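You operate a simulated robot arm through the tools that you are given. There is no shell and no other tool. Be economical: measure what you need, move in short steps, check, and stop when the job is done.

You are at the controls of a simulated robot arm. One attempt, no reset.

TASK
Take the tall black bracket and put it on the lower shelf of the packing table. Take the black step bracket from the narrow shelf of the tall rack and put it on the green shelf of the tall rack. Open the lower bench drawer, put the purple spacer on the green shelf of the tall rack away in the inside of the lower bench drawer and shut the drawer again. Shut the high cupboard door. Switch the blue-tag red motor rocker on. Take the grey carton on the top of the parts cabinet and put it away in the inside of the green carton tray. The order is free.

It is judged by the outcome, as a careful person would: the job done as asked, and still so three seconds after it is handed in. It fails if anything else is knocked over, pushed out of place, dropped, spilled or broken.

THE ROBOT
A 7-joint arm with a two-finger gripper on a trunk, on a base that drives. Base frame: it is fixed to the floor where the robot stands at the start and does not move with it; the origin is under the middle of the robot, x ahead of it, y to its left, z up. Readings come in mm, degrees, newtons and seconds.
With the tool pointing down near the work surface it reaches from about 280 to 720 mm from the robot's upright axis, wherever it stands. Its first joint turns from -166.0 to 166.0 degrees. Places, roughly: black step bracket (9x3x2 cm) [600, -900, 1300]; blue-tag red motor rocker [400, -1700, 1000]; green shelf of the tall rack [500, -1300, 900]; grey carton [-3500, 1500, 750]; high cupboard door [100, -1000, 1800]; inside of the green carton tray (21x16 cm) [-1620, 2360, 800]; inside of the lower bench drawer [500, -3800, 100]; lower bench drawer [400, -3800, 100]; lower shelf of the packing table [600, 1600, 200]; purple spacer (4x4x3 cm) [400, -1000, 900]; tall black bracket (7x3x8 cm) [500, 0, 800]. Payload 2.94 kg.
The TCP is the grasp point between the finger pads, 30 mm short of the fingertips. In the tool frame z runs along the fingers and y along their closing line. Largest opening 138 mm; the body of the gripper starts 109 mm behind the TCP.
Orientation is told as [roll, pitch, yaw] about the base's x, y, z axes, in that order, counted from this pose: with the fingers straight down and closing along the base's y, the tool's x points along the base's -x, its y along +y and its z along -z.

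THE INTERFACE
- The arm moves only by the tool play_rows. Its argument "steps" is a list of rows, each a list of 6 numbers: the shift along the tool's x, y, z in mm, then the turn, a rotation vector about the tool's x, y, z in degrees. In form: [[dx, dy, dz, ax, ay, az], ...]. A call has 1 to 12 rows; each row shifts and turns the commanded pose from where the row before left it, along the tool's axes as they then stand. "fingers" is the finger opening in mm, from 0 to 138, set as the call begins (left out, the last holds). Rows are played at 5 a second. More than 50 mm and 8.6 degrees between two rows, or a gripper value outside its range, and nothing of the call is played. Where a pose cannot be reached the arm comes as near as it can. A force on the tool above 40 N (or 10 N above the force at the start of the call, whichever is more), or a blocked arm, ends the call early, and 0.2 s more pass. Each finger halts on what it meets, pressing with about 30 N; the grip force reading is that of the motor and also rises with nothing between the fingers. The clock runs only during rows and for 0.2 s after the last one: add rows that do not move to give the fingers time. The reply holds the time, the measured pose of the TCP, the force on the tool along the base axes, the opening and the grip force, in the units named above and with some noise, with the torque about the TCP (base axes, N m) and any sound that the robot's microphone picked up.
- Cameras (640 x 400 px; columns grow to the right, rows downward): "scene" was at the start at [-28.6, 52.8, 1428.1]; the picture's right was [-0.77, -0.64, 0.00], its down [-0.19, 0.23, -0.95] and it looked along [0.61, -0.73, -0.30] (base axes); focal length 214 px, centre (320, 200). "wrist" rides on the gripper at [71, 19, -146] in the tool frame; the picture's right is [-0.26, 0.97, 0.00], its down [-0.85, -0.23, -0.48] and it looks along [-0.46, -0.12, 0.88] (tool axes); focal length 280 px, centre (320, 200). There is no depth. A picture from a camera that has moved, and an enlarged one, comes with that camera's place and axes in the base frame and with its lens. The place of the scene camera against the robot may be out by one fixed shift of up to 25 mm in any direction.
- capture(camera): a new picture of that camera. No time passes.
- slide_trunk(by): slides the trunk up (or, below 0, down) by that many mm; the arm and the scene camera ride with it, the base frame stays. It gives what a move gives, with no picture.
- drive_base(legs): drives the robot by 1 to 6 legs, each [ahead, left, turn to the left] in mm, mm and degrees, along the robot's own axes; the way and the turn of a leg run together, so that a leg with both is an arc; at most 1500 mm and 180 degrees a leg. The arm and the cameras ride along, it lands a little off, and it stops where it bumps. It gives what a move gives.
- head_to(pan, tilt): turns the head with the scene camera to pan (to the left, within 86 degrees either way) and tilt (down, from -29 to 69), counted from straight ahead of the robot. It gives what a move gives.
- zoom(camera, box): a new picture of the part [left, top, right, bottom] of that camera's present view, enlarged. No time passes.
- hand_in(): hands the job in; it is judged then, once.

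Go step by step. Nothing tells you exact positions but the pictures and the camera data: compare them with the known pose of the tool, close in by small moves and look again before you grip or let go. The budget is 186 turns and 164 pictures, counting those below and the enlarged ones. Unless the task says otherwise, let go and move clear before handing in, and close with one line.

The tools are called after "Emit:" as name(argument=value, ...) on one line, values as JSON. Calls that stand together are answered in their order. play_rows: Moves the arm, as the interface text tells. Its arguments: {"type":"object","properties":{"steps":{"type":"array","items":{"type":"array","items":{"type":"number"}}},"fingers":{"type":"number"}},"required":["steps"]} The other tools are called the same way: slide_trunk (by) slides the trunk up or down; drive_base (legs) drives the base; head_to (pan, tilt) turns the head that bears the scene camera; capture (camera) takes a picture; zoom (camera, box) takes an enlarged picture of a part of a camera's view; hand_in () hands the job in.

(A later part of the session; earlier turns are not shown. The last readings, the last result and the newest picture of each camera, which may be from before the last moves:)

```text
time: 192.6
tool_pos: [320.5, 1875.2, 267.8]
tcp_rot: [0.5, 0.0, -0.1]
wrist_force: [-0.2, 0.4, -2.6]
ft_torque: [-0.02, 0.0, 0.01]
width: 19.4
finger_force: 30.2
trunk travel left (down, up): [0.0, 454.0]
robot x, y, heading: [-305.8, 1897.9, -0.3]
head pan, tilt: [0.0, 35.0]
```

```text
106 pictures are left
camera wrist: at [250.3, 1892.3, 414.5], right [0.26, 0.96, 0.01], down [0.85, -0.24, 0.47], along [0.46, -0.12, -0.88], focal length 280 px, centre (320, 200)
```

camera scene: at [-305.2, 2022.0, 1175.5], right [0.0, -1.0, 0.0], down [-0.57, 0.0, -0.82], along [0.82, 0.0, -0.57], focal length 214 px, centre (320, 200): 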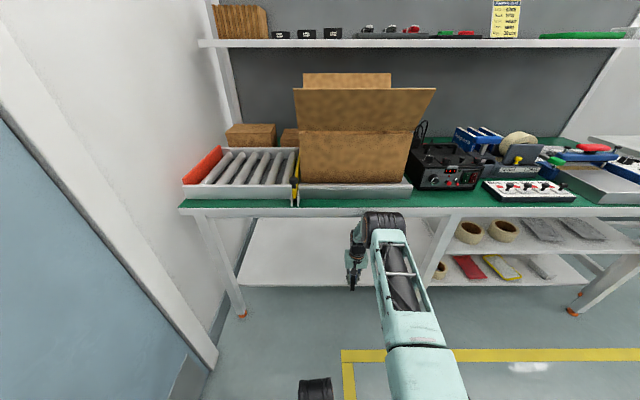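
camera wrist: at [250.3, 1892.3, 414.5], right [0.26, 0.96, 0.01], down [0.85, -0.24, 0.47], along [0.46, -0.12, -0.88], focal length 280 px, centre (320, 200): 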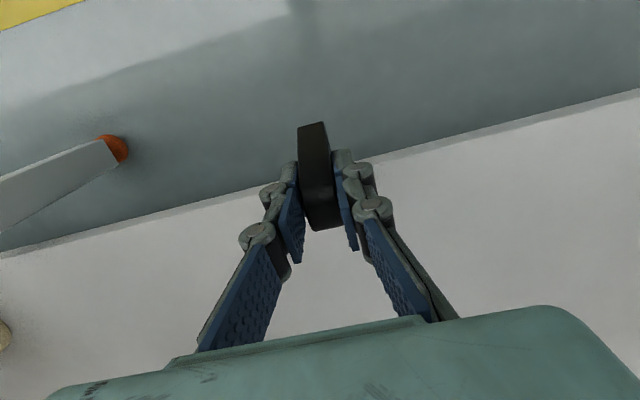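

The shelf's front edge at x≈350 is confirmed. Another 90 mm, then a look.

Emit:
drive_base(legs=[[90, 0, 0]])

Emit:
capture(camera="wrist")

Emit:
capture(camera="scene")

```text
time: 193.4
tool_pos: [326.7, 1873.5, 254.8]
tcp_rot: [0.5, 2.1, 0.0]
wrist_force: [0.6, 0.0, -2.2]
ft_torque: [0.02, 0.0, -0.01]
width: 19.5
finger_force: 30.0
trunk travel left (down, up): [0.0, 454.0]
robot x, y, heading: [-279.9, 1895.1, -0.2]
head pan, tilt: [0.0, 35.0]
stopped in leg 1: the robot was blocked; the commanded pose is now the measured one
```

```text
105 pictures are left
camera wrist: at [261.0, 1892.1, 404.1], right [0.26, 0.96, 0.0], down [0.87, -0.24, 0.44], along [0.43, -0.12, -0.9], focal length 280 px, centre (320, 200)
```

wrist: 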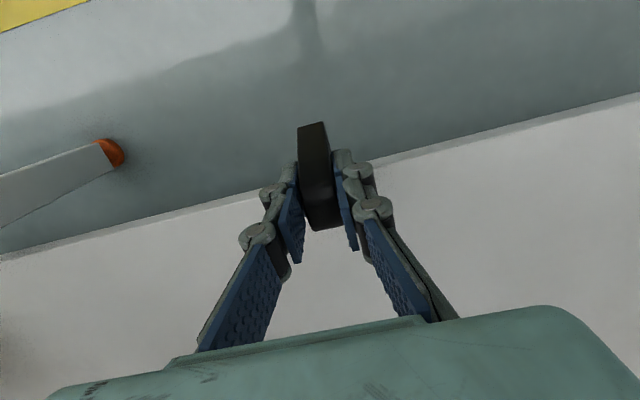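

```text
104 pictures are left
camera scene: at [-281.2, 2021.9, 1175.4], right [0.0, -1.0, 0.0], down [-0.57, 0.0, -0.82], along [0.82, 0.0, -0.57], focal length 214 px, centre (320, 200)
```

scene: 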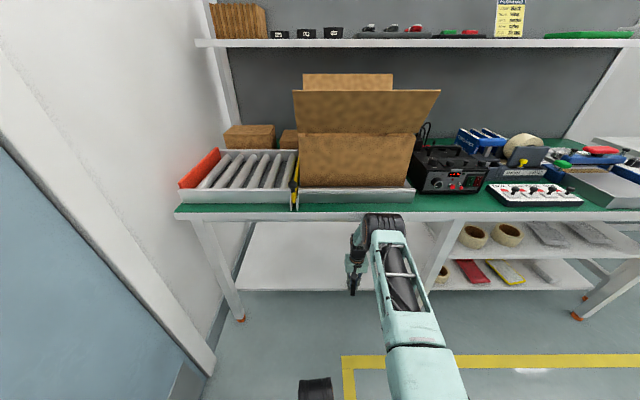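

The arm (its elbow, near r≈500) touched the table lip. I back off and extend the arm further so the elbow lies higher and farther back.

Emit:
drive_base(legs=[[-170, 0, 0]])

Emit:
play_rows(steps=[[0, 0, 0, 0, -2.1, 0], [-30, 0, -5, 0, 0, 0], [-30, 0, 0, 0, 0, 0], [-30, 0, 0, 0, 0, 0], [0, 0, 0, 0, 0, 0]])

Emit:
capture(camera="scene")

```text
time: 194.9
tool_pos: [158.9, 1874.5, 255.6]
tcp_rot: [0.6, 2.0, -0.1]
wrist_force: [0.3, -0.1, -2.6]
ft_torque: [-0.01, -0.01, 0.0]
width: 19.6
finger_force: 29.6
trunk travel left (down, up): [0.0, 454.0]
robot x, y, heading: [-448.3, 1900.0, -0.3]
head pan, tilt: [0.0, 35.0]
```

```text
time: 196.1
tool_pos: [247.5, 1874.0, 258.4]
tcp_rot: [0.6, 0.1, -0.2]
wrist_force: [-0.5, 0.7, -2.5]
ft_torque: [0.0, 0.03, -0.03]
width: 19.6
finger_force: 30.5
trunk travel left (down, up): [0.0, 454.0]
robot x, y, heading: [-449.5, 1898.3, -0.6]
head pan, tilt: [0.0, 35.0]
```

```text
103 pictures are left
camera scene: at [-448.7, 2022.7, 1175.5], right [0.0, -1.0, 0.0], down [-0.57, 0.0, -0.82], along [0.82, 0.0, -0.57], focal length 214 px, centre (320, 200)
```

scene: 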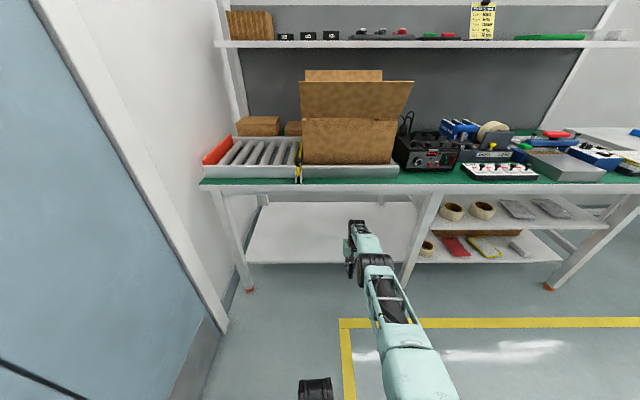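

Now the arm is stretched with the elbow low and back. I drive forward 155 mm.

Emit:
drive_base(legs=[[155, 0, 0]])

Emit:
capture(camera="wrist")

```text
time: 197.5
tool_pos: [402.1, 1874.6, 261.6]
tcp_rot: [0.6, 0.0, -0.1]
wrist_force: [-0.1, -0.7, -2.5]
ft_torque: [0.0, 0.02, -0.02]
width: 19.5
finger_force: 30.3
trunk travel left (down, up): [0.0, 454.0]
robot x, y, heading: [-296.0, 1894.5, -0.1]
head pan, tilt: [0.0, 35.0]
```

```text
102 pictures are left
camera wrist: at [331.8, 1891.6, 407.4], right [0.26, 0.96, 0.01], down [0.85, -0.24, 0.47], along [0.46, -0.12, -0.88], focal length 280 px, centre (320, 200)
```

wrist: 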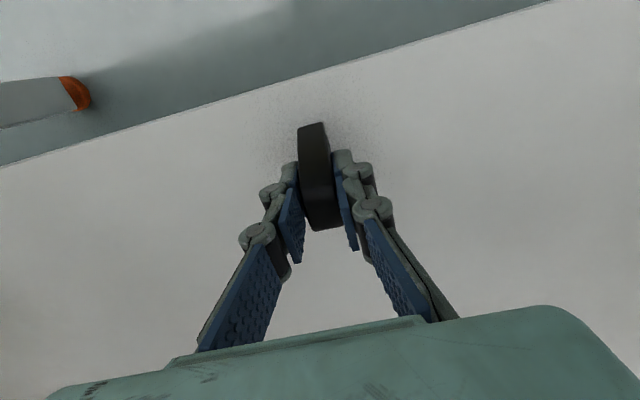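

Inside over the shelf. 25 mm deeper, then lower until contact.

Emit:
drive_base(legs=[[25, 0, 0]])

Emit:
play_rows(steps=[[0, 0, 12, 0, 0, 0], [0, 0, 10, 0, 0, 0], [0, 0, 3, 0, 0, 0], [0, 0, 0, 0, 0, 0]])

Emit:
play_rows(steps=[[0, 0, 2, 0, 0, 0], [0, 0, 2, 0, 0, 0], [0, 0, 0, 0, 0, 0]])

```text
time: 198.3
tool_pos: [427.5, 1873.4, 260.9]
tcp_rot: [0.7, -0.1, -0.1]
wrist_force: [-1.1, 0.9, -2.9]
ft_torque: [-0.02, 0.0, 0.03]
width: 19.6
finger_force: 30.8
trunk travel left (down, up): [0.0, 454.0]
robot x, y, heading: [-269.0, 1900.9, -0.2]
head pan, tilt: [0.0, 35.0]
```

```text
time: 199.3
tool_pos: [421.3, 1873.6, 243.1]
tcp_rot: [0.5, -0.7, -0.1]
wrist_force: [-3.1, 0.0, 26.2]
ft_torque: [-0.01, 0.08, 0.01]
width: 19.7
finger_force: 30.9
out of reach, approached as far as the arm can: row 1, 2
trunk travel left (down, up): [0.0, 454.0]
robot x, y, heading: [-272.5, 1894.2, -0.1]
head pan, tilt: [0.0, 35.0]
```

```text
time: 200.1
tool_pos: [421.2, 1873.9, 240.9]
tcp_rot: [0.5, -0.8, -0.1]
wrist_force: [8.5, -1.3, 23.5]
ft_torque: [-0.06, -0.5, 0.04]
width: 19.3
finger_force: 29.8
trunk travel left (down, up): [0.0, 454.0]
robot x, y, heading: [-271.2, 1899.7, -0.4]
head pan, tilt: [0.0, 35.0]
```

Firm contact with the shelf at z≈242. I open and lift straight up.

Emit:
play_rows(steps=[[0, 0, -1.5, 0, 0, 0], [0, 0, 0, 0, 0, 0], [0, 0, 0, 0, 0, 0], [0, 0, 0, 0, 0, 0], [0, 0, -15, 0, 0, 0], [0, 0, -30, 0, 0, 0], [0, 0, -30, 0, 0, 0], [0, 0, 0, 0, 0, 0]], fingers=70)

Emit:
capture(camera="wrist")

```text
time: 201.9
tool_pos: [439.2, 1873.4, 306.9]
tcp_rot: [0.5, 0.1, -0.1]
wrist_force: [-0.1, -0.6, 0.2]
ft_torque: [-0.03, -0.03, 0.01]
width: 69.9
finger_force: 0.0
out of reach, approached as far as the arm can: row 6, 7
trunk travel left (down, up): [0.0, 454.0]
robot x, y, heading: [-269.2, 1900.4, -0.3]
head pan, tilt: [0.0, 35.0]
```

```text
101 pictures are left
camera wrist: at [369.4, 1890.6, 453.2], right [0.26, 0.96, 0.01], down [0.85, -0.24, 0.47], along [0.46, -0.12, -0.88], focal length 280 px, centre (320, 200)
```

wrist: 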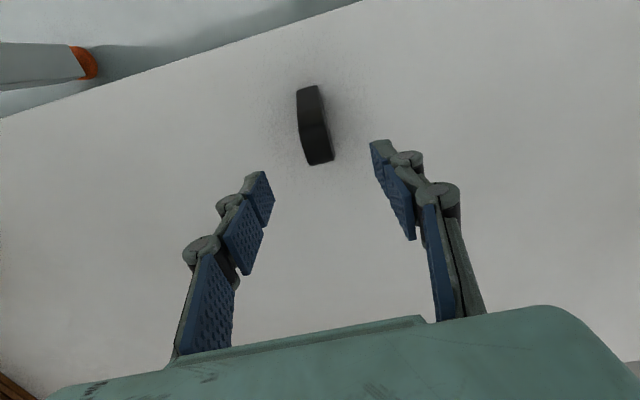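

The bracket stands on the lower shelf. I back out, raise the arm and trunk, and turn toward the carton side (-x).

Emit:
drive_base(legs=[[-330, 0, 0]])

Emit:
play_rows(steps=[[40, 0, -25, 0, 0, 0], [35, 0, -35, 0, 0, 0], [35, 0, -35, 0, 0, 0], [35, 0, -35, 0, 0, 0], [30, 0, -40, 0, 0, 0], [0, 0, -45, 0, 0, 0], [0, 0, -45, 0, 0, 0], [0, 0, -45, 0, 0, 0], [0, 0, -45, 0, 0, 0], [0, 0, -45, 0, 0, 0], [0, 0, 0, 0, 0, 0]])

Emit:
slide_trunk(by=225)

Emit:
drive_base(legs=[[-300, 0, 0], [0, 0, 170]])

Emit:
head_to(pan=0, tilt=20)

Emit:
capture(camera="scene")

```text
time: 204.1
tool_pos: [113.0, 1877.1, 306.0]
tcp_rot: [0.6, 0.1, 0.2]
wrist_force: [0.5, -0.8, -0.1]
ft_torque: [0.0, -0.02, 0.04]
width: 69.9
finger_force: 0.1
trunk travel left (down, up): [0.0, 454.0]
robot x, y, heading: [-598.2, 1899.2, -0.3]
head pan, tilt: [0.0, 35.0]
```

```text
time: 206.5
tool_pos: [126.6, 1865.2, 650.2]
tcp_rot: [0.6, 0.1, 0.0]
wrist_force: [-0.5, 0.7, -0.4]
ft_torque: [0.02, 0.0, -0.01]
width: 70.0
finger_force: 0.1
out of reach, approached as far as the arm can: row 1, 2, 3, 4, 5, 6, 9, 10
trunk travel left (down, up): [0.0, 454.0]
robot x, y, heading: [-599.6, 1900.9, 0.1]
head pan, tilt: [0.0, 35.0]
```

```text
time: 208.8
tool_pos: [124.9, 1864.7, 874.2]
tcp_rot: [0.5, 0.1, 0.1]
wrist_force: [0.4, -0.3, 0.8]
ft_torque: [-0.02, 0.01, 0.03]
width: 70.1
finger_force: 0.2
trunk travel left (down, up): [-225.0, 229.0]
robot x, y, heading: [-599.6, 1897.6, -0.0]
head pan, tilt: [0.0, 35.0]
```

```text
time: 213.8
tool_pos: [-467.7, 2481.2, 874.3]
tcp_rot: [-0.4, 0.5, 56.3]
wrist_force: [-2.7, -3.5, 1.0]
ft_torque: [0.71, -0.29, 0.19]
width: 70.0
finger_force: 0.0
trunk travel left (down, up): [-225.0, 229.0]
robot x, y, heading: [-898.0, 1900.3, 56.9]
head pan, tilt: [0.0, 35.0]
stopped in leg 2: the force on the tool passed its limit at 104 N (the readings are from after the stop); the commanded pose is now the measured one
```

```text
time: 214.6
tool_pos: [-468.5, 2480.2, 874.9]
tcp_rot: [-0.4, 0.4, 56.3]
wrist_force: [-2.0, -5.1, 0.6]
ft_torque: [0.95, -0.27, 0.2]
width: 70.1
finger_force: 0.1
trunk travel left (down, up): [-225.0, 229.0]
robot x, y, heading: [-899.9, 1899.7, 57.5]
head pan, tilt: [0.0, 20.0]
```

```text
100 pictures are left
camera scene: at [-1015.0, 1972.2, 1424.4], right [0.84, -0.54, 0.0], down [-0.19, -0.29, -0.94], along [0.51, 0.79, -0.34], focal length 214 px, centre (320, 200)
```

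scene: 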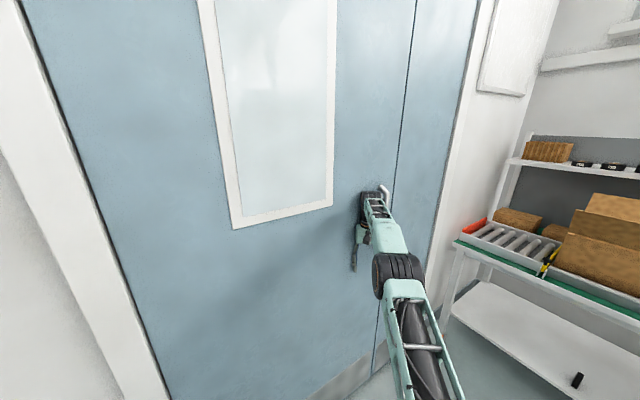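

The stretched arm brushed the door while turning left; I turn back right, then retract the arm before going on.

Emit:
drive_base(legs=[[0, 0, -60], [0, -300, 0]])

Emit:
play_rows(steps=[[30, 0, 0, 0, 0, 0], [40, 0, 0, 0, 0, 0], [40, 0, 0, 0, 0, 0], [40, 0, -10, 0, 0, 0], [40, 0, -20, 0, 0, 0], [40, 0, -20, 0, 0, 0], [40, 0, -20, 0, 0, 0], [40, 0, -20, 0, 0, 0], [0, 0, 0, 0, 0, 0]])

Emit:
capture(camera="scene")

```text
time: 220.5
tool_pos: [-197.5, 1513.9, 874.2]
tcp_rot: [-0.4, 0.5, -4.1]
wrist_force: [0.5, 0.5, 0.9]
ft_torque: [0.0, -0.02, 0.0]
width: 70.1
finger_force: 0.1
trunk travel left (down, up): [-225.0, 229.0]
robot x, y, heading: [-917.9, 1600.6, -3.3]
head pan, tilt: [0.0, 20.0]
```

```text
time: 222.5
tool_pos: [-506.2, 1536.8, 965.5]
tcp_rot: [-0.3, 0.4, -4.1]
wrist_force: [-0.7, 0.6, 1.0]
ft_torque: [0.0, -0.01, 0.0]
width: 70.1
finger_force: 0.1
trunk travel left (down, up): [-225.0, 229.0]
robot x, y, heading: [-915.5, 1601.7, -3.1]
head pan, tilt: [0.0, 20.0]
```

```text
99 pictures are left
camera scene: at [-904.7, 1724.8, 1424.4], right [-0.06, -1.0, 0.0], down [-0.34, 0.02, -0.94], along [0.94, -0.05, -0.34], focal length 214 px, centre (320, 200)
```

scene: 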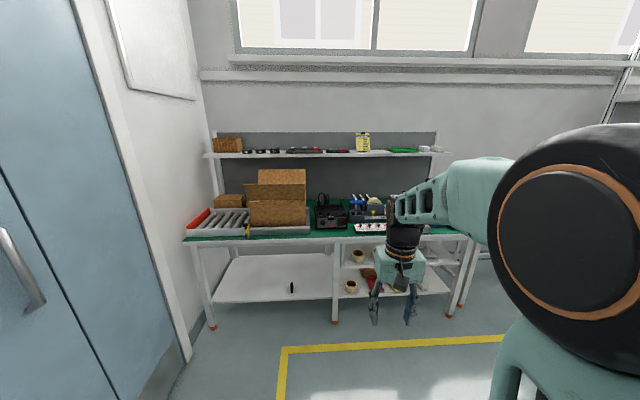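

Arm retracted. Turn right to face -x.

Emit:
drive_base(legs=[[0, 0, -177]])

Emit:
head_to(pan=15, tilt=15)

Emit:
capture(camera="scene")

Emit:
head_to(pan=-70, tilt=20)

Emit:
capture(camera="scene")

```text
time: 230.1
tool_pos: [-1332.3, 1631.7, 966.1]
tcp_rot: [-0.3, 0.4, -179.5]
wrist_force: [-0.4, -0.9, -0.3]
ft_torque: [-0.02, 0.02, 0.0]
width: 70.0
finger_force: 0.1
trunk travel left (down, up): [-225.0, 229.0]
robot x, y, heading: [-915.9, 1601.2, -178.8]
head pan, tilt: [0.0, 20.0]
```

```text
time: 230.8
tool_pos: [-1333.5, 1631.4, 966.8]
tcp_rot: [-0.4, 0.4, -179.5]
wrist_force: [-0.5, 0.4, 0.6]
ft_torque: [-0.03, -0.01, -0.03]
width: 69.8
finger_force: 0.1
trunk travel left (down, up): [-225.0, 229.0]
robot x, y, heading: [-915.4, 1598.7, -178.8]
head pan, tilt: [15.0, 15.0]
```

```text
98 pictures are left
camera scene: at [-931.6, 1431.4, 1432.5], right [-0.28, 0.96, 0.0], down [0.25, 0.07, -0.97], along [-0.93, -0.27, -0.26], focal length 214 px, centre (320, 200)
```

scene: 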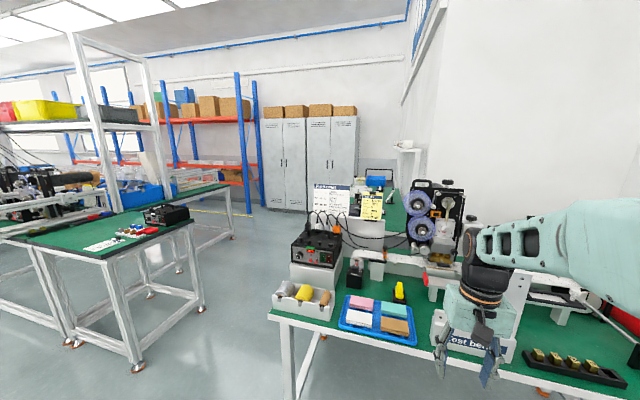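

```text
time: 232.4
tool_pos: [-1330.9, 1631.8, 965.7]
tcp_rot: [-0.4, 0.6, -179.5]
wrist_force: [-0.6, 0.1, 0.1]
ft_torque: [0.01, -0.01, 0.01]
width: 70.0
finger_force: 0.0
trunk travel left (down, up): [-225.0, 229.0]
robot x, y, heading: [-916.0, 1602.6, -178.6]
head pan, tilt: [-70.0, 20.0]
```

```text
97 pictures are left
camera scene: at [-875.9, 1544.4, 1424.4], right [0.93, 0.36, 0.0], down [0.12, -0.32, -0.94], along [-0.34, 0.88, -0.34], focal length 214 px, centre (320, 200)
```

scene: 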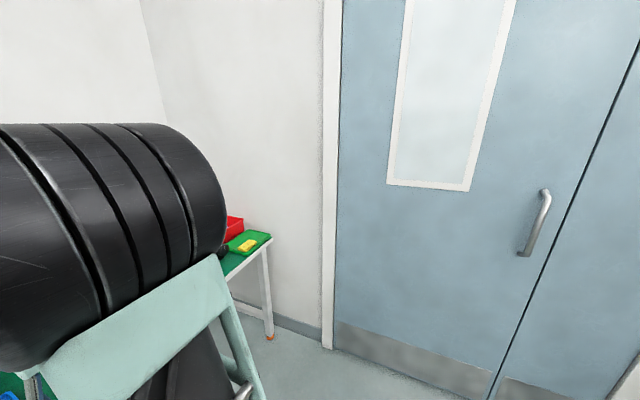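

The tray is at the right end of a test bench in front of me; the carton must be behind it. I drive around through the gap at y≈540.

Emit:
drive_base(legs=[[-250, 0, 0], [0, 1060, 0], [1300, 0, 0]])

Emit:
head_to(pan=0, tilt=15)

Emit:
capture(camera="scene")

```text
time: 249.6
tool_pos: [-2365.1, 573.0, 966.4]
tcp_rot: [-0.4, 0.4, 179.6]
wrist_force: [-0.4, -0.1, -0.2]
ft_torque: [-0.01, 0.02, -0.03]
width: 70.2
finger_force: 0.0
trunk travel left (down, up): [-225.0, 229.0]
robot x, y, heading: [-1951.7, 533.0, -179.2]
head pan, tilt: [-70.0, 20.0]
```

```text
time: 251.0
tool_pos: [-2366.6, 571.1, 965.1]
tcp_rot: [-0.5, 0.3, 179.5]
wrist_force: [0.1, -1.2, 0.3]
ft_torque: [0.0, -0.02, 0.0]
width: 70.1
finger_force: 0.0
trunk travel left (down, up): [-225.0, 229.0]
robot x, y, heading: [-1951.4, 532.3, -179.2]
head pan, tilt: [0.0, 15.0]
```

```text
96 pictures are left
camera scene: at [-1972.3, 389.1, 1432.5], right [-0.01, 1.0, 0.0], down [0.26, 0.0, -0.97], along [-0.97, -0.01, -0.26], focal length 214 px, centre (320, 200)
```

scene: 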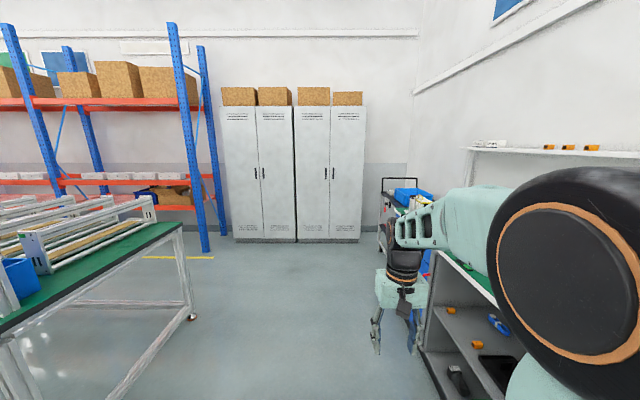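

I advance further and then look right for the carton.

Emit:
drive_base(legs=[[700, 0, 0]])

Emit:
head_to(pan=-15, tilt=20)

Emit:
capture(camera="scene")

Emit:
capture(camera="wrist")

```text
time: 254.8
tool_pos: [-3067.4, 564.5, 965.9]
tcp_rot: [-0.4, 0.4, 179.7]
wrist_force: [0.0, 0.1, 0.2]
ft_torque: [0.02, 0.01, 0.02]
width: 70.0
finger_force: 0.2
trunk travel left (down, up): [-225.0, 229.0]
robot x, y, heading: [-2654.4, 526.6, -179.3]
head pan, tilt: [0.0, 15.0]
```

```text
time: 255.6
tool_pos: [-3069.0, 565.3, 965.5]
tcp_rot: [-0.4, 0.3, 179.8]
wrist_force: [-0.4, 0.5, -0.6]
ft_torque: [0.01, 0.0, 0.02]
width: 70.1
finger_force: 0.1
trunk travel left (down, up): [-225.0, 229.0]
robot x, y, heading: [-2655.4, 530.1, -179.5]
head pan, tilt: [-15.0, 20.0]
```

```text
95 pictures are left
camera scene: at [-2670.5, 406.7, 1424.4], right [0.25, 0.97, 0.0], down [0.33, -0.09, -0.94], along [-0.91, 0.23, -0.34], focal length 214 px, centre (320, 200)
```

scene: 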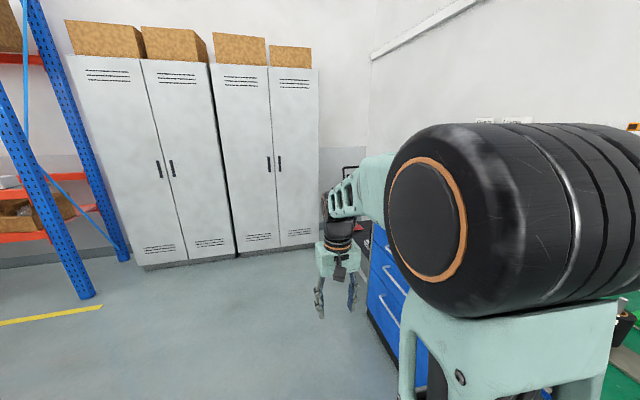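

```text
94 pictures are left
camera wrist: at [-2997.8, 543.8, 1112.6], right [-0.27, -0.96, -0.01], down [-0.85, 0.23, 0.47], along [-0.45, 0.13, -0.88], focal length 280 px, centre (320, 200)
```

wrist: 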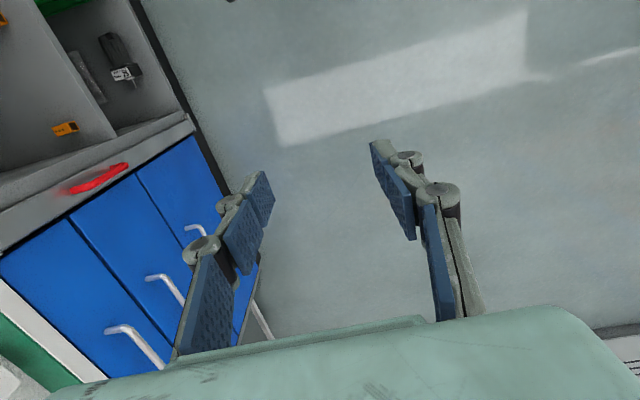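

A blue drawer cabinet (the parts cabinet) is at my right. I shift away, go on, and turn to face it (+y).

Emit:
drive_base(legs=[[0, 300, 0], [600, 0, 0], [0, 0, -90]])

Emit:
head_to(pan=0, tilt=25)

Emit:
capture(camera="scene")

```text
time: 265.6
tool_pos: [-3215.8, 638.3, 965.9]
tcp_rot: [-0.4, 0.4, 90.0]
wrist_force: [0.4, 0.6, 0.1]
ft_torque: [-0.04, 0.02, 0.02]
width: 70.0
finger_force: 0.0
trunk travel left (down, up): [-225.0, 229.0]
robot x, y, heading: [-3252.3, 223.9, 90.6]
head pan, tilt: [-15.0, 20.0]
```

```text
time: 266.4
tool_pos: [-3215.5, 638.3, 966.5]
tcp_rot: [-0.4, 0.4, 89.9]
wrist_force: [0.6, -0.7, 0.7]
ft_torque: [-0.01, -0.02, 0.0]
width: 70.1
finger_force: 0.1
trunk travel left (down, up): [-225.0, 229.0]
robot x, y, heading: [-3253.2, 226.6, 90.7]
head pan, tilt: [0.0, 25.0]
```

```text
93 pictures are left
camera scene: at [-3393.4, 223.3, 1416.3], right [1.0, 0.01, 0.0], down [0.01, -0.42, -0.91], along [-0.01, 0.91, -0.42], focal length 214 px, centre (320, 200)
```

scene: 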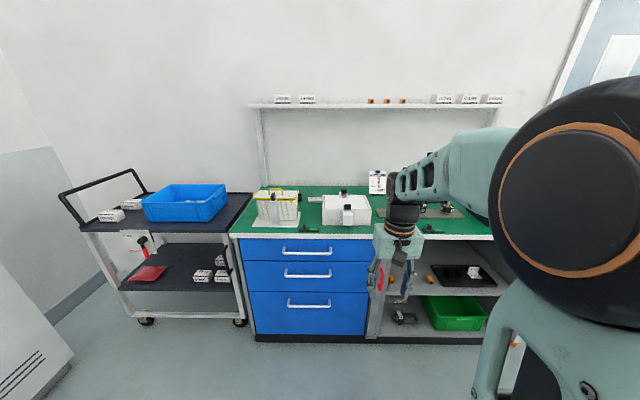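

I zoom on the cabinet top.

Emit:
zoom(camera="scene", box=[230, 160, 410, 260])

```text
3.56 times, centred on (320, 210) of scene
camera zoom: at [-3393.4, 223.3, 1416.3], right [1.0, 0.01, 0.0], down [0.01, -0.42, -0.91], along [-0.01, 0.91, -0.42], focal length 763 px, centre (320, 164)
```

zoom: 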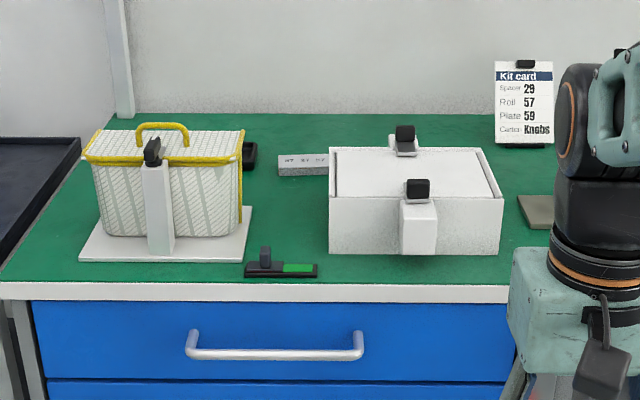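

The grey carton is the small labelled box behind/between the basket and the white clamped fixture, near (-3440,1650,~760). I raise the trunk and drive up to the bench.

Emit:
slide_trunk(by=150)

Emit:
drive_base(legs=[[0, 165, 0], [680, 0, 0]])

Emit:
capture(camera="wrist")

Emit:
capture(camera="scene")

```text
time: 268.1
tool_pos: [-3214.7, 638.7, 1116.3]
tcp_rot: [-0.4, 0.4, 89.9]
wrist_force: [-0.7, 0.1, 0.3]
ft_torque: [0.0, -0.01, 0.02]
width: 69.9
finger_force: 0.1
trunk travel left (down, up): [-375.0, 79.0]
robot x, y, heading: [-3248.5, 222.9, 90.7]
head pan, tilt: [0.0, 25.0]
```

```text
time: 272.8
tool_pos: [-3389.4, 1145.5, 1114.3]
tcp_rot: [-0.4, 0.4, 89.8]
wrist_force: [0.6, 1.0, -0.7]
ft_torque: [-0.07, 0.01, -0.01]
width: 70.2
finger_force: 0.0
trunk travel left (down, up): [-375.0, 79.0]
robot x, y, heading: [-3428.0, 733.2, 90.5]
head pan, tilt: [0.0, 25.0]
stopped in leg 2: the robot was blocked; the commanded pose is now the measured one
```

```text
91 pictures are left
camera wrist: at [-3408.2, 1075.6, 1262.6], right [-0.96, 0.26, -0.01], down [0.23, 0.85, 0.47], along [0.13, 0.45, -0.88], focal length 280 px, centre (320, 200)
```

wrist: 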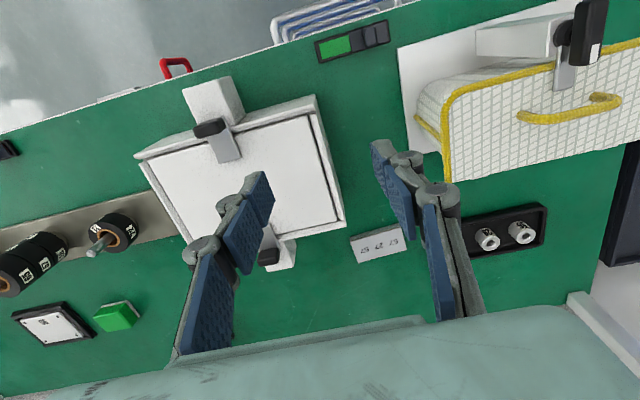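

```text
90 pictures are left
camera scene: at [-3567.2, 731.4, 1566.3], right [1.0, 0.01, 0.0], down [0.01, -0.42, -0.91], along [-0.01, 0.91, -0.42], focal length 214 px, centre (320, 200)
```

scene: 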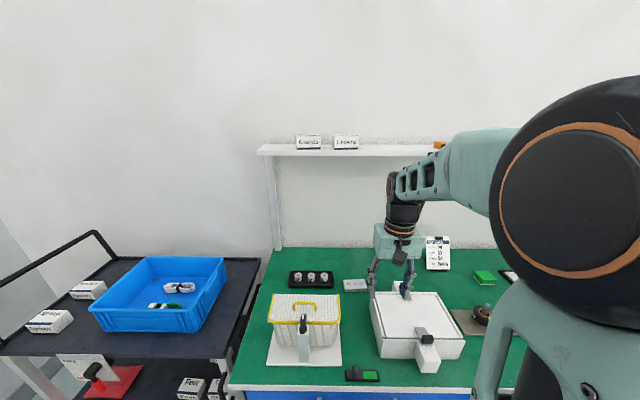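

The base is stopped by the bench front. The carton lies near (-3430,1465); I zoom to see its size and yaw.

Emit:
zoom(camera="wrist", box=[310, 200, 450, 290])

```text
4.44 times, centred on (380, 245) of wrist
camera zoom: at [-3408.2, 1075.6, 1262.6], right [-0.96, 0.26, -0.01], down [0.23, 0.85, 0.47], along [0.13, 0.45, -0.88], focal length 1246 px, centre (53, 0)
```

zoom: 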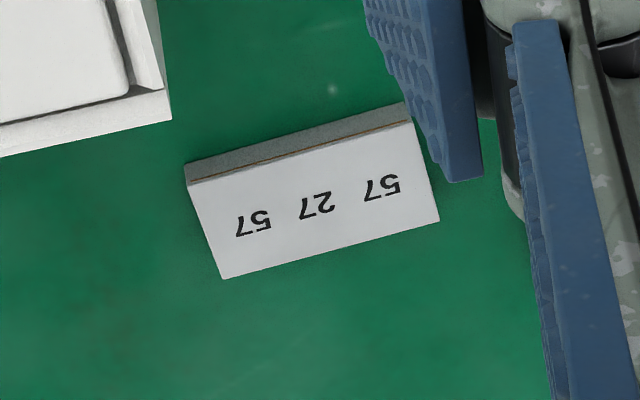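

The carton is about 110 × 55 mm, long side along x, lying flat. I extend the arm toward it and turn the tool so the fingers close along y.

Emit:
play_rows(steps=[[-42, 6, 0, 0, 0, 0], [-42, 6, 0, 0, 0, 0], [-42, 6, 0, 0, 0, 0], [-42, 6, 0, 0, 0, 0], [-42, 6, 0, 0, 0, 0], [-42, 6, 0, 0, 0, 0], [-40, 5, 0, 0, 0, 0], [0, 0, 0, 0, 0, 0]], fingers=100)

Emit:
play_rows(steps=[[0, 0, 0, 0, 0, 8.2], [0, 0, 0, 0, 0, 8.2], [0, 0, 0, 0, 0, 8.2], [0, 0, 0, 0, 0, 8.2], [0, 0, 0, 0, 0, 8.2], [0, 0, 0, 0, 0, 8.2], [0, 0, 0, 0, 0, 8.2], [0, 0, 0, 0, 0, 8.2], [0, 0, 0, 0, 0, 8.2], [0, 0, 0, 0, 0, 8.2], [0, 0, 0, 0, 0, 8.0], [0, 0, 0, 0, 0, 0]])

Emit:
capture(camera="wrist")

```text
time: 274.6
tool_pos: [-3429.2, 1433.3, 1110.8]
tcp_rot: [-0.4, 0.5, 89.8]
wrist_force: [0.4, 0.7, -0.5]
ft_torque: [-0.05, 0.01, 0.02]
width: 100.1
finger_force: 0.0
out of reach, approached as far as the arm can: row 7
trunk travel left (down, up): [-375.0, 79.0]
robot x, y, heading: [-3424.7, 729.0, 90.7]
head pan, tilt: [0.0, 25.0]
```

```text
time: 277.2
tool_pos: [-3428.5, 1433.1, 1112.2]
tcp_rot: [-0.4, -0.4, -0.2]
wrist_force: [-0.6, -0.2, -0.2]
ft_torque: [-0.05, 0.0, -0.02]
width: 100.0
finger_force: 0.1
trunk travel left (down, up): [-375.0, 79.0]
robot x, y, heading: [-3420.9, 732.5, 90.9]
head pan, tilt: [0.0, 25.0]
```

```text
88 pictures are left
camera wrist: at [-3499.6, 1452.7, 1258.0], right [0.27, 0.96, -0.01], down [0.84, -0.23, 0.48], along [0.46, -0.13, -0.88], focal length 280 px, centre (320, 200)
```

wrist: 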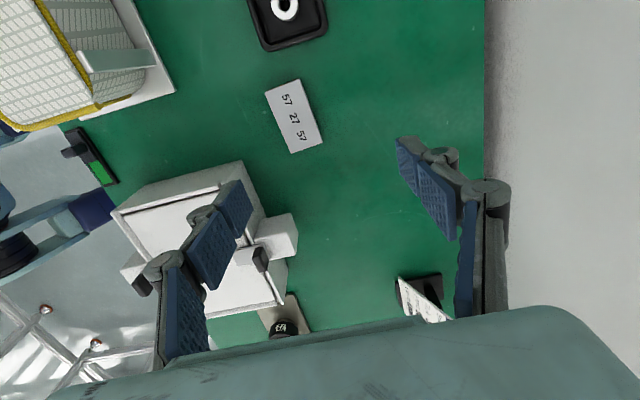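

Triangulation puts the carton top at z≈861, centre (-3425,1395), ~95×48 mm. I align above it and descend partway.

Emit:
play_rows(steps=[[-3.5, -38, 0, 0, 0, -3.6], [0, 0, 45, 0, 0, 0], [0, 0, 45, 0, 0, 0], [0, 0, 45, 0, 0, 0], [0, 0, 35, 0, 0, 0], [0, 0, 0, 0, 0, 0]], fingers=84)

Emit:
capture(camera="wrist")

```text
time: 278.6
tool_pos: [-3422.7, 1392.9, 942.2]
tcp_rot: [-0.5, -0.4, 3.4]
wrist_force: [0.6, 0.5, 0.3]
ft_torque: [0.0, 0.04, 0.02]
width: 84.0
finger_force: 0.0
trunk travel left (down, up): [-375.0, 79.0]
robot x, y, heading: [-3423.6, 732.0, 90.5]
head pan, tilt: [0.0, 25.0]
```

```text
87 pictures are left
camera wrist: at [-3496.5, 1408.2, 1088.8], right [0.2, 0.98, -0.01], down [0.86, -0.18, 0.48], along [0.47, -0.1, -0.88], focal length 280 px, centre (320, 200)
```

wrist: 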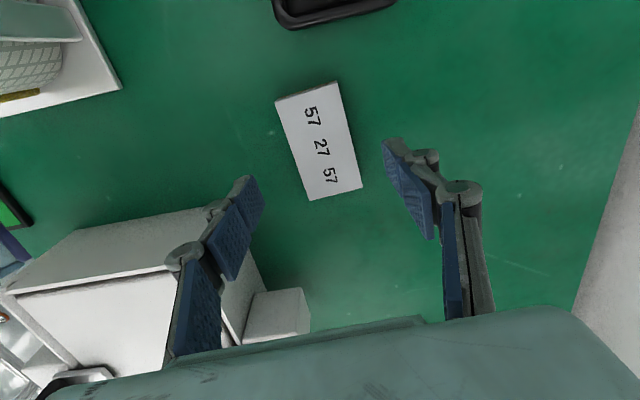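

Alignment fine with a 6 mm shift; I descend slowly until the fingertips feel the bench.

Emit:
play_rows(steps=[[6, 0, 28, 0, 0, 0], [0, 0, 25, 0, 0, 0], [0, 0, 0, 0, 0, 0]])

Emit:
capture(camera="wrist")

```text
time: 279.4
tool_pos: [-3430.5, 1391.7, 890.8]
tcp_rot: [-0.5, -0.4, 3.4]
wrist_force: [0.4, -0.6, -0.3]
ft_torque: [-0.01, 0.03, -0.02]
width: 84.5
finger_force: 0.0
trunk travel left (down, up): [-375.0, 79.0]
robot x, y, heading: [-3420.4, 729.4, 90.8]
head pan, tilt: [0.0, 25.0]
```

```text
86 pictures are left
camera wrist: at [-3502.5, 1407.6, 1035.7], right [0.2, 0.98, -0.01], down [0.86, -0.18, 0.48], along [0.47, -0.1, -0.88], focal length 280 px, centre (320, 200)
```

wrist: 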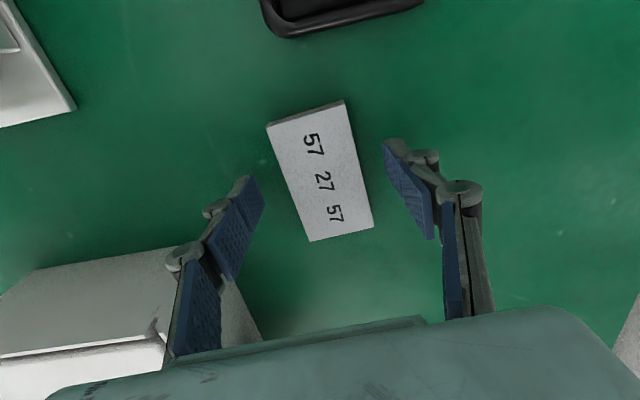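

Centred. Down in small steps until contact.

Emit:
play_rows(steps=[[0, 0, 6, 0, 0, 0], [0, 0, 4, 0, 0, 0], [0, 0, 3, 0, 0, 0], [0, 0, 3, 0, 0, 0], [0, 0, 0, 0, 0, 0]])

Emit:
play_rows(steps=[[0, 0, 3, 0, 0, 0], [0, 0, 3, 0, 0, 0], [0, 0, 3, 0, 0, 0], [0, 0, 3, 0, 0, 0], [0, 0, 0, 0, 0, 0]])

```text
time: 280.6
tool_pos: [-3428.4, 1392.4, 876.3]
tcp_rot: [-0.2, -0.4, 3.5]
wrist_force: [-0.5, 0.9, 10.1]
ft_torque: [0.33, 0.14, 0.02]
width: 85.0
finger_force: 0.5
trunk travel left (down, up): [-375.0, 79.0]
robot x, y, heading: [-3426.2, 730.6, 90.6]
head pan, tilt: [0.0, 25.0]
```

```text
time: 281.3
tool_pos: [-3428.2, 1390.4, 877.6]
tcp_rot: [0.1, -0.4, 3.6]
wrist_force: [1.7, -21.2, 46.9]
ft_torque: [-2.71, 0.36, 0.16]
width: 66.4
finger_force: 22.6
trunk travel left (down, up): [-375.0, 79.0]
robot x, y, heading: [-3424.0, 731.1, 90.7]
head pan, tilt: [0.0, 25.0]
stopped in row 3: the force on the tool passed its limit at 45 N (the readings are from after the stop); the commanded pose is now the measured one
```

Bench felt at TCP z≈877. I rise 3 mm, then close.

Emit:
play_rows(steps=[[0, 0, -3, 0, 0, 0], [0, 0, -1, 0, 0, 0], [0, 0, 0, 0, 0, 0]], fingers=84)

Emit:
play_rows(steps=[[0, 0, 0, 0, 0, 0], [0, 0, 0, 0, 0, 0], [0, 0, 0, 0, 0, 0], [0, 0, 0, 0, 0, 0], [0, 0, 0, 0, 0, 0]], fingers=20)

Emit:
capture(camera="wrist")

```text
time: 282.1
tool_pos: [-3428.5, 1393.8, 875.7]
tcp_rot: [0.0, -0.4, 3.4]
wrist_force: [-0.9, 0.1, 12.8]
ft_torque: [0.18, 0.14, -0.05]
width: 86.1
finger_force: 4.8
trunk travel left (down, up): [-375.0, 79.0]
robot x, y, heading: [-3424.7, 728.5, 90.6]
head pan, tilt: [0.0, 25.0]
```

```text
time: 283.3
tool_pos: [-3428.6, 1391.9, 878.6]
tcp_rot: [0.2, -0.3, 3.5]
wrist_force: [1.8, -13.6, 36.8]
ft_torque: [-1.1, 0.1, 0.12]
width: 48.6
finger_force: 29.8
trunk travel left (down, up): [-375.0, 79.0]
robot x, y, heading: [-3422.9, 730.9, 90.7]
head pan, tilt: [0.0, 25.0]
```

```text
85 pictures are left
camera wrist: at [-3501.3, 1405.6, 1025.6], right [0.2, 0.98, 0.01], down [0.86, -0.18, 0.48], along [0.47, -0.09, -0.88], focal length 280 px, centre (320, 200)
```

wrist: 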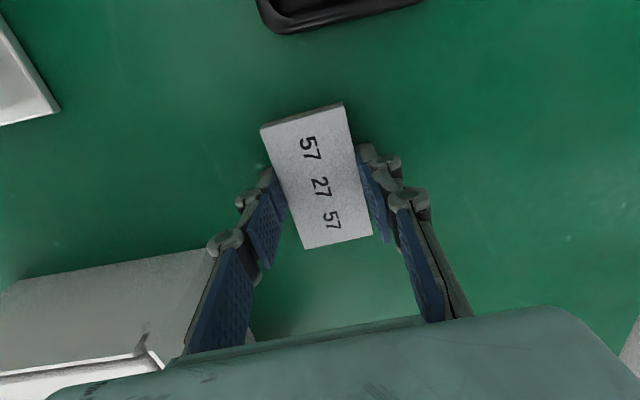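

Gripped at 48.6 mm. Lift and check.

Emit:
play_rows(steps=[[0, 0, -10, 0, 0, 0], [0, 0, -25, 0, 0, 0], [0, 0, -40, 0, 0, 0], [0, 0, -45, 0, 0, 0], [0, 0, -45, 0, 0, 0], [0, 0, -45, 0, 0, 0], [0, 0, 0, 0, 0, 0]])

Emit:
capture(camera="wrist")

```text
time: 284.9
tool_pos: [-3429.6, 1395.3, 1084.7]
tcp_rot: [-0.2, -0.3, 3.5]
wrist_force: [0.1, 0.4, -0.8]
ft_torque: [-0.03, 0.0, 0.02]
width: 48.3
finger_force: 29.9
trunk travel left (down, up): [-375.0, 79.0]
robot x, y, heading: [-3424.6, 727.9, 90.9]
head pan, tilt: [0.0, 25.0]
```

```text
84 pictures are left
camera wrist: at [-3502.6, 1410.0, 1230.9], right [0.2, 0.98, 0.0], down [0.86, -0.18, 0.48], along [0.47, -0.1, -0.88], focal length 280 px, centre (320, 200)
```

wrist: 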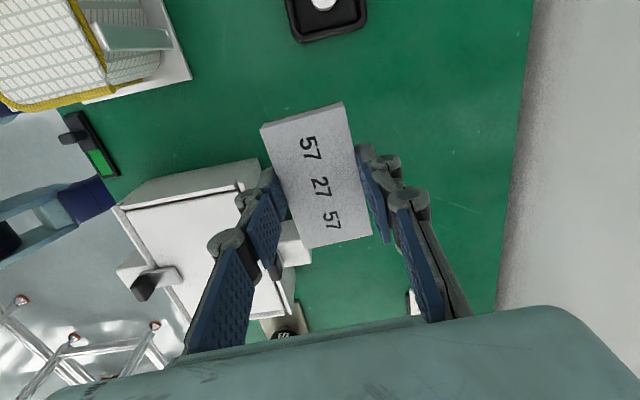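

Held well. I retract the arm, and drive around to the tray: corridor at y≈480, then up along x≈-700, facing -x.

Emit:
play_rows(steps=[[0, -40, 0, 0, 0, 0], [0, -45, 0, 0, 0, 0], [0, -45, 0, 0, 0, 0], [0, -45, 0, 0, 0, 0], [0, -45, 0, 0, 0, 0], [0, -30, 0, 0, 0, 0], [0, 0, 0, 0, 0, 0]])

Emit:
drive_base(legs=[[-260, 0, 0], [0, -1450, 0], [0, -1270, 0], [0, 0, 90]])

Emit:
drive_base(legs=[[0, -1450, 0]])

Emit:
head_to(pan=-10, tilt=25)

Emit:
capture(camera="scene")

```text
time: 286.5
tool_pos: [-3415.7, 1145.3, 1085.3]
tcp_rot: [-0.1, -0.4, 3.5]
wrist_force: [-0.9, 0.5, -0.4]
ft_torque: [0.0, -0.04, -0.02]
width: 48.3
finger_force: 30.1
trunk travel left (down, up): [-375.0, 79.0]
robot x, y, heading: [-3424.8, 732.8, 90.6]
head pan, tilt: [0.0, 25.0]
```

```text
time: 315.8
tool_pos: [-1104.6, 519.5, 1083.8]
tcp_rot: [0.0, -0.4, 93.6]
wrist_force: [-0.7, -0.7, 0.2]
ft_torque: [0.03, -0.02, -0.02]
width: 48.5
finger_force: 30.1
trunk travel left (down, up): [-375.0, 79.0]
robot x, y, heading: [-683.7, 511.3, -179.2]
head pan, tilt: [0.0, 25.0]
```

```text
time: 328.6
tool_pos: [-1132.6, 1963.8, 1086.3]
tcp_rot: [-0.1, -0.5, 94.1]
wrist_force: [-0.3, -0.6, -0.2]
ft_torque: [0.04, 0.02, 0.0]
width: 48.3
finger_force: 30.1
trunk travel left (down, up): [-375.0, 79.0]
robot x, y, heading: [-715.7, 1961.1, -178.5]
head pan, tilt: [0.0, 25.0]
```

```text
time: 329.3
tool_pos: [-1131.8, 1964.6, 1084.8]
tcp_rot: [-0.1, -0.5, 94.2]
wrist_force: [0.0, -0.2, -0.5]
ft_torque: [0.0, 0.05, -0.02]
width: 48.5
finger_force: 30.0
trunk travel left (down, up): [-375.0, 79.0]
robot x, y, heading: [-717.3, 1959.3, -178.6]
head pan, tilt: [-10.0, 25.0]
```

```text
83 pictures are left
camera scene: at [-732.8, 1831.2, 1566.3], right [0.15, 0.99, 0.0], down [0.42, -0.06, -0.91], along [-0.9, 0.13, -0.42], focal length 214 px, centre (320, 200)
```

scene: 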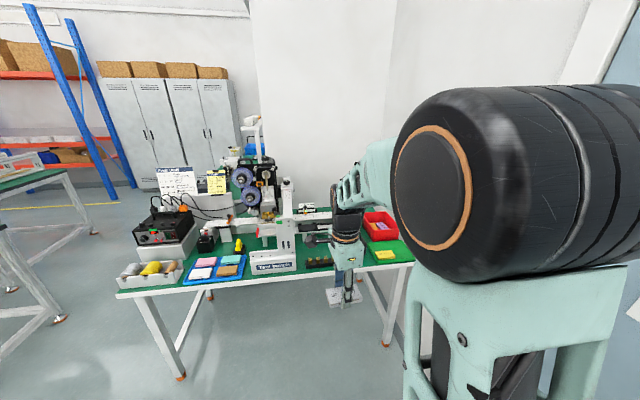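

The tray should be right of the arm, near the red bin. I shift right and forward and look with the wrist camera.

Emit:
drive_base(legs=[[0, -190, 0], [380, 0, 0]])

Emit:
capture(camera="wrist")

Emit:
head_to(pan=-60, tilt=45)

Emit:
capture(camera="scene")

```text
time: 333.6
tool_pos: [-1518.0, 2147.3, 1086.0]
tcp_rot: [-0.1, -0.4, 93.9]
wrist_force: [-0.4, -0.8, 0.1]
ft_torque: [0.01, -0.01, -0.03]
width: 48.0
finger_force: 29.8
trunk travel left (down, up): [-375.0, 79.0]
robot x, y, heading: [-1099.1, 2142.9, -178.9]
head pan, tilt: [-10.0, 25.0]
```

```text
82 pictures are left
camera wrist: at [-1531.2, 2074.4, 1230.9], right [-0.98, 0.2, 0.0], down [0.17, 0.86, 0.48], along [0.09, 0.47, -0.88], focal length 280 px, centre (320, 200)
```

wrist: 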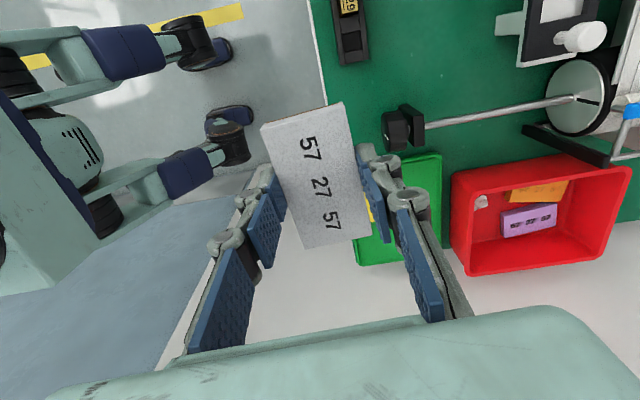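

```text
time: 334.8
tool_pos: [-1516.3, 2147.3, 1085.3]
tcp_rot: [-0.1, -0.4, 93.9]
wrist_force: [-0.1, -0.2, 0.1]
ft_torque: [-0.01, 0.01, 0.03]
width: 48.6
finger_force: 29.9
trunk travel left (down, up): [-375.0, 79.0]
robot x, y, heading: [-1104.2, 2142.5, -178.7]
head pan, tilt: [-60.0, 45.0]
```

```text
81 pictures are left
camera scene: at [-1069.1, 2068.5, 1535.7], right [0.86, 0.52, 0.0], down [0.37, -0.6, -0.71], along [-0.37, 0.6, -0.71], focal length 214 px, centre (320, 200)
```

scene: 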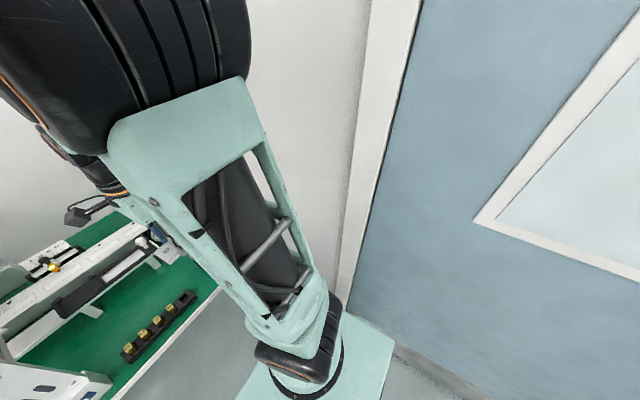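

The green tray (with something yellow in it) is partly hidden by the right finger. I shift the TCP toward me by 95 mm to see the tray beside the finger.

Emit:
play_rows(steps=[[0, -40, 0, 0, 0, 0], [0, -45, 0, 0, 0, 0], [0, -15, 0, 0, 0, 0], [0, 0, 0, 0, 0, 0]])

Emit:
capture(camera="wrist")

```text
time: 335.8
tool_pos: [-1415.9, 2153.6, 1084.4]
tcp_rot: [-0.1, -0.3, 93.9]
wrist_force: [0.2, -0.9, -0.2]
ft_torque: [0.03, 0.0, 0.0]
width: 48.5
finger_force: 30.4
trunk travel left (down, up): [-375.0, 79.0]
robot x, y, heading: [-1105.7, 2143.6, -178.8]
head pan, tilt: [-60.0, 45.0]
```

```text
80 pictures are left
camera wrist: at [-1430.7, 2080.9, 1230.8], right [-0.98, 0.2, 0.0], down [0.17, 0.86, 0.48], along [0.09, 0.47, -0.88], focal length 280 px, centre (320, 200)
```

wrist: 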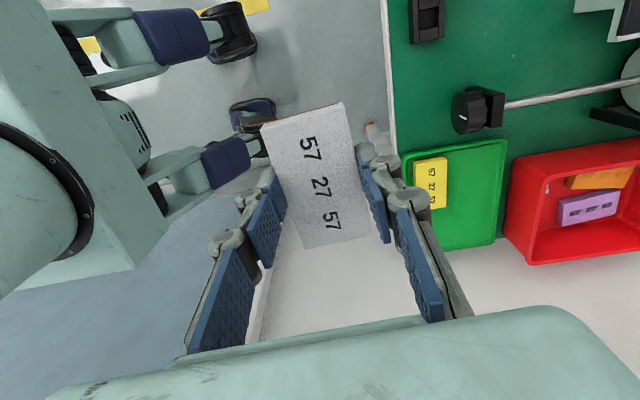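

The tray rim spans x -1688..-1530, y 2255..2457 (z≈814), with a yellow carton in its near part. I'll put the grey carton crosswise in the far part, centre (-1609,2402). I turn the tool and go above it.

Emit:
play_rows(steps=[[0, 0, 0, 0, 0, -8.2], [0, 0, 0, 0, 0, -8.2], [0, 0, 0, 0, 0, -8.2], [0, 0, 0, 0, 0, -8.2], [0, 0, 0, 0, 0, -8.2], [0, 0, 0, 0, 0, -8.2], [0, 0, 0, 0, 0, -8.2], [0, 0, 0, 0, 0, -8.2], [0, 0, 0, 0, 0, -8.2], [0, 0, 0, 0, 0, -8.2], [0, 0, 0, 0, 0, -4.1]])

Emit:
play_rows(steps=[[-27.6, -35.4, 0, 0, 0, 0], [-27.6, -35.4, 0, 0, 0, 0], [-27.6, -35.4, 0, 0, 0, 0], [-27.6, -35.4, 0, 0, 0, 0], [-27.6, -35.4, 0, 0, 0, 0], [-27.6, -35.4, 0, 0, 0, 0], [-27.6, -35.4, 0, 0, 0, 0], [0, 0, 0, 0, 0, 0]])

Emit:
capture(camera="wrist")

```text
time: 338.2
tool_pos: [-1417.0, 2155.2, 1085.4]
tcp_rot: [-0.4, 0.1, -179.7]
wrist_force: [0.4, 0.0, 0.6]
ft_torque: [-0.01, 0.02, 0.01]
width: 48.5
finger_force: 29.9
trunk travel left (down, up): [-375.0, 79.0]
robot x, y, heading: [-1100.2, 2141.5, -178.9]
head pan, tilt: [-60.0, 45.0]
```

```text
time: 340.0
tool_pos: [-1610.3, 2403.1, 1087.6]
tcp_rot: [-0.3, 0.1, -179.8]
wrist_force: [-0.8, 0.1, -0.7]
ft_torque: [-0.05, 0.01, 0.0]
width: 48.4
finger_force: 29.9
trunk travel left (down, up): [-375.0, 79.0]
robot x, y, heading: [-1101.5, 2141.7, -178.6]
head pan, tilt: [-60.0, 45.0]
```

```text
79 pictures are left
camera wrist: at [-1539.6, 2382.7, 1233.8], right [-0.26, -0.97, -0.01], down [-0.85, 0.23, 0.48], along [-0.46, 0.13, -0.88], focal length 280 px, centre (320, 200)
```

wrist: 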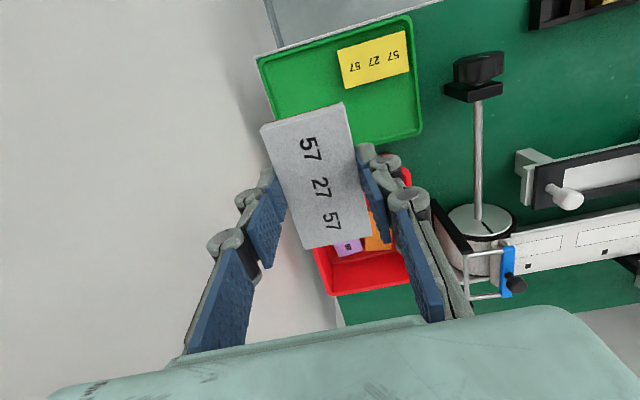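

I shift 15 mm to +y and 8 mm to -x for clearance from the yellow carton, and descend.

Emit:
play_rows(steps=[[-8, -15, 0, 0, 0, 0], [0, 0, 45, 0, 0, 0], [0, 0, 45, 0, 0, 0], [0, 0, 45, 0, 0, 0], [0, 0, 40, 0, 0, 0], [0, 0, 0, 0, 0, 0]])

Emit:
capture(camera="wrist")

```text
time: 341.4
tool_pos: [-1616.9, 2418.1, 910.6]
tcp_rot: [-0.3, 0.0, -180.0]
wrist_force: [1.2, -0.9, 0.4]
ft_torque: [-0.03, 0.02, -0.03]
width: 48.3
finger_force: 29.6
trunk travel left (down, up): [-375.0, 79.0]
robot x, y, heading: [-1099.8, 2143.9, -179.0]
head pan, tilt: [-60.0, 45.0]
```

```text
78 pictures are left
camera wrist: at [-1545.9, 2397.9, 1058.0], right [-0.26, -0.97, -0.01], down [-0.85, 0.23, 0.48], along [-0.46, 0.13, -0.88], focal length 280 px, centre (320, 200)
```

wrist: 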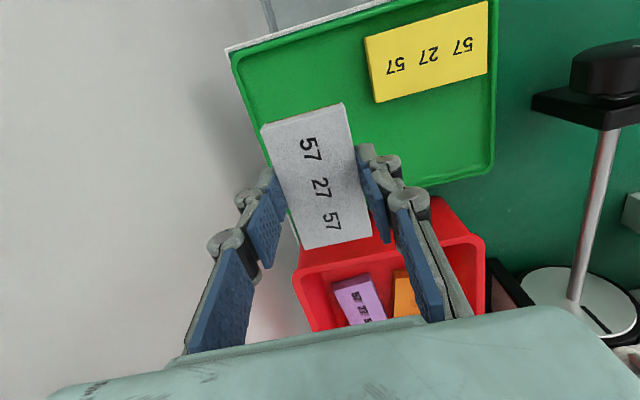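

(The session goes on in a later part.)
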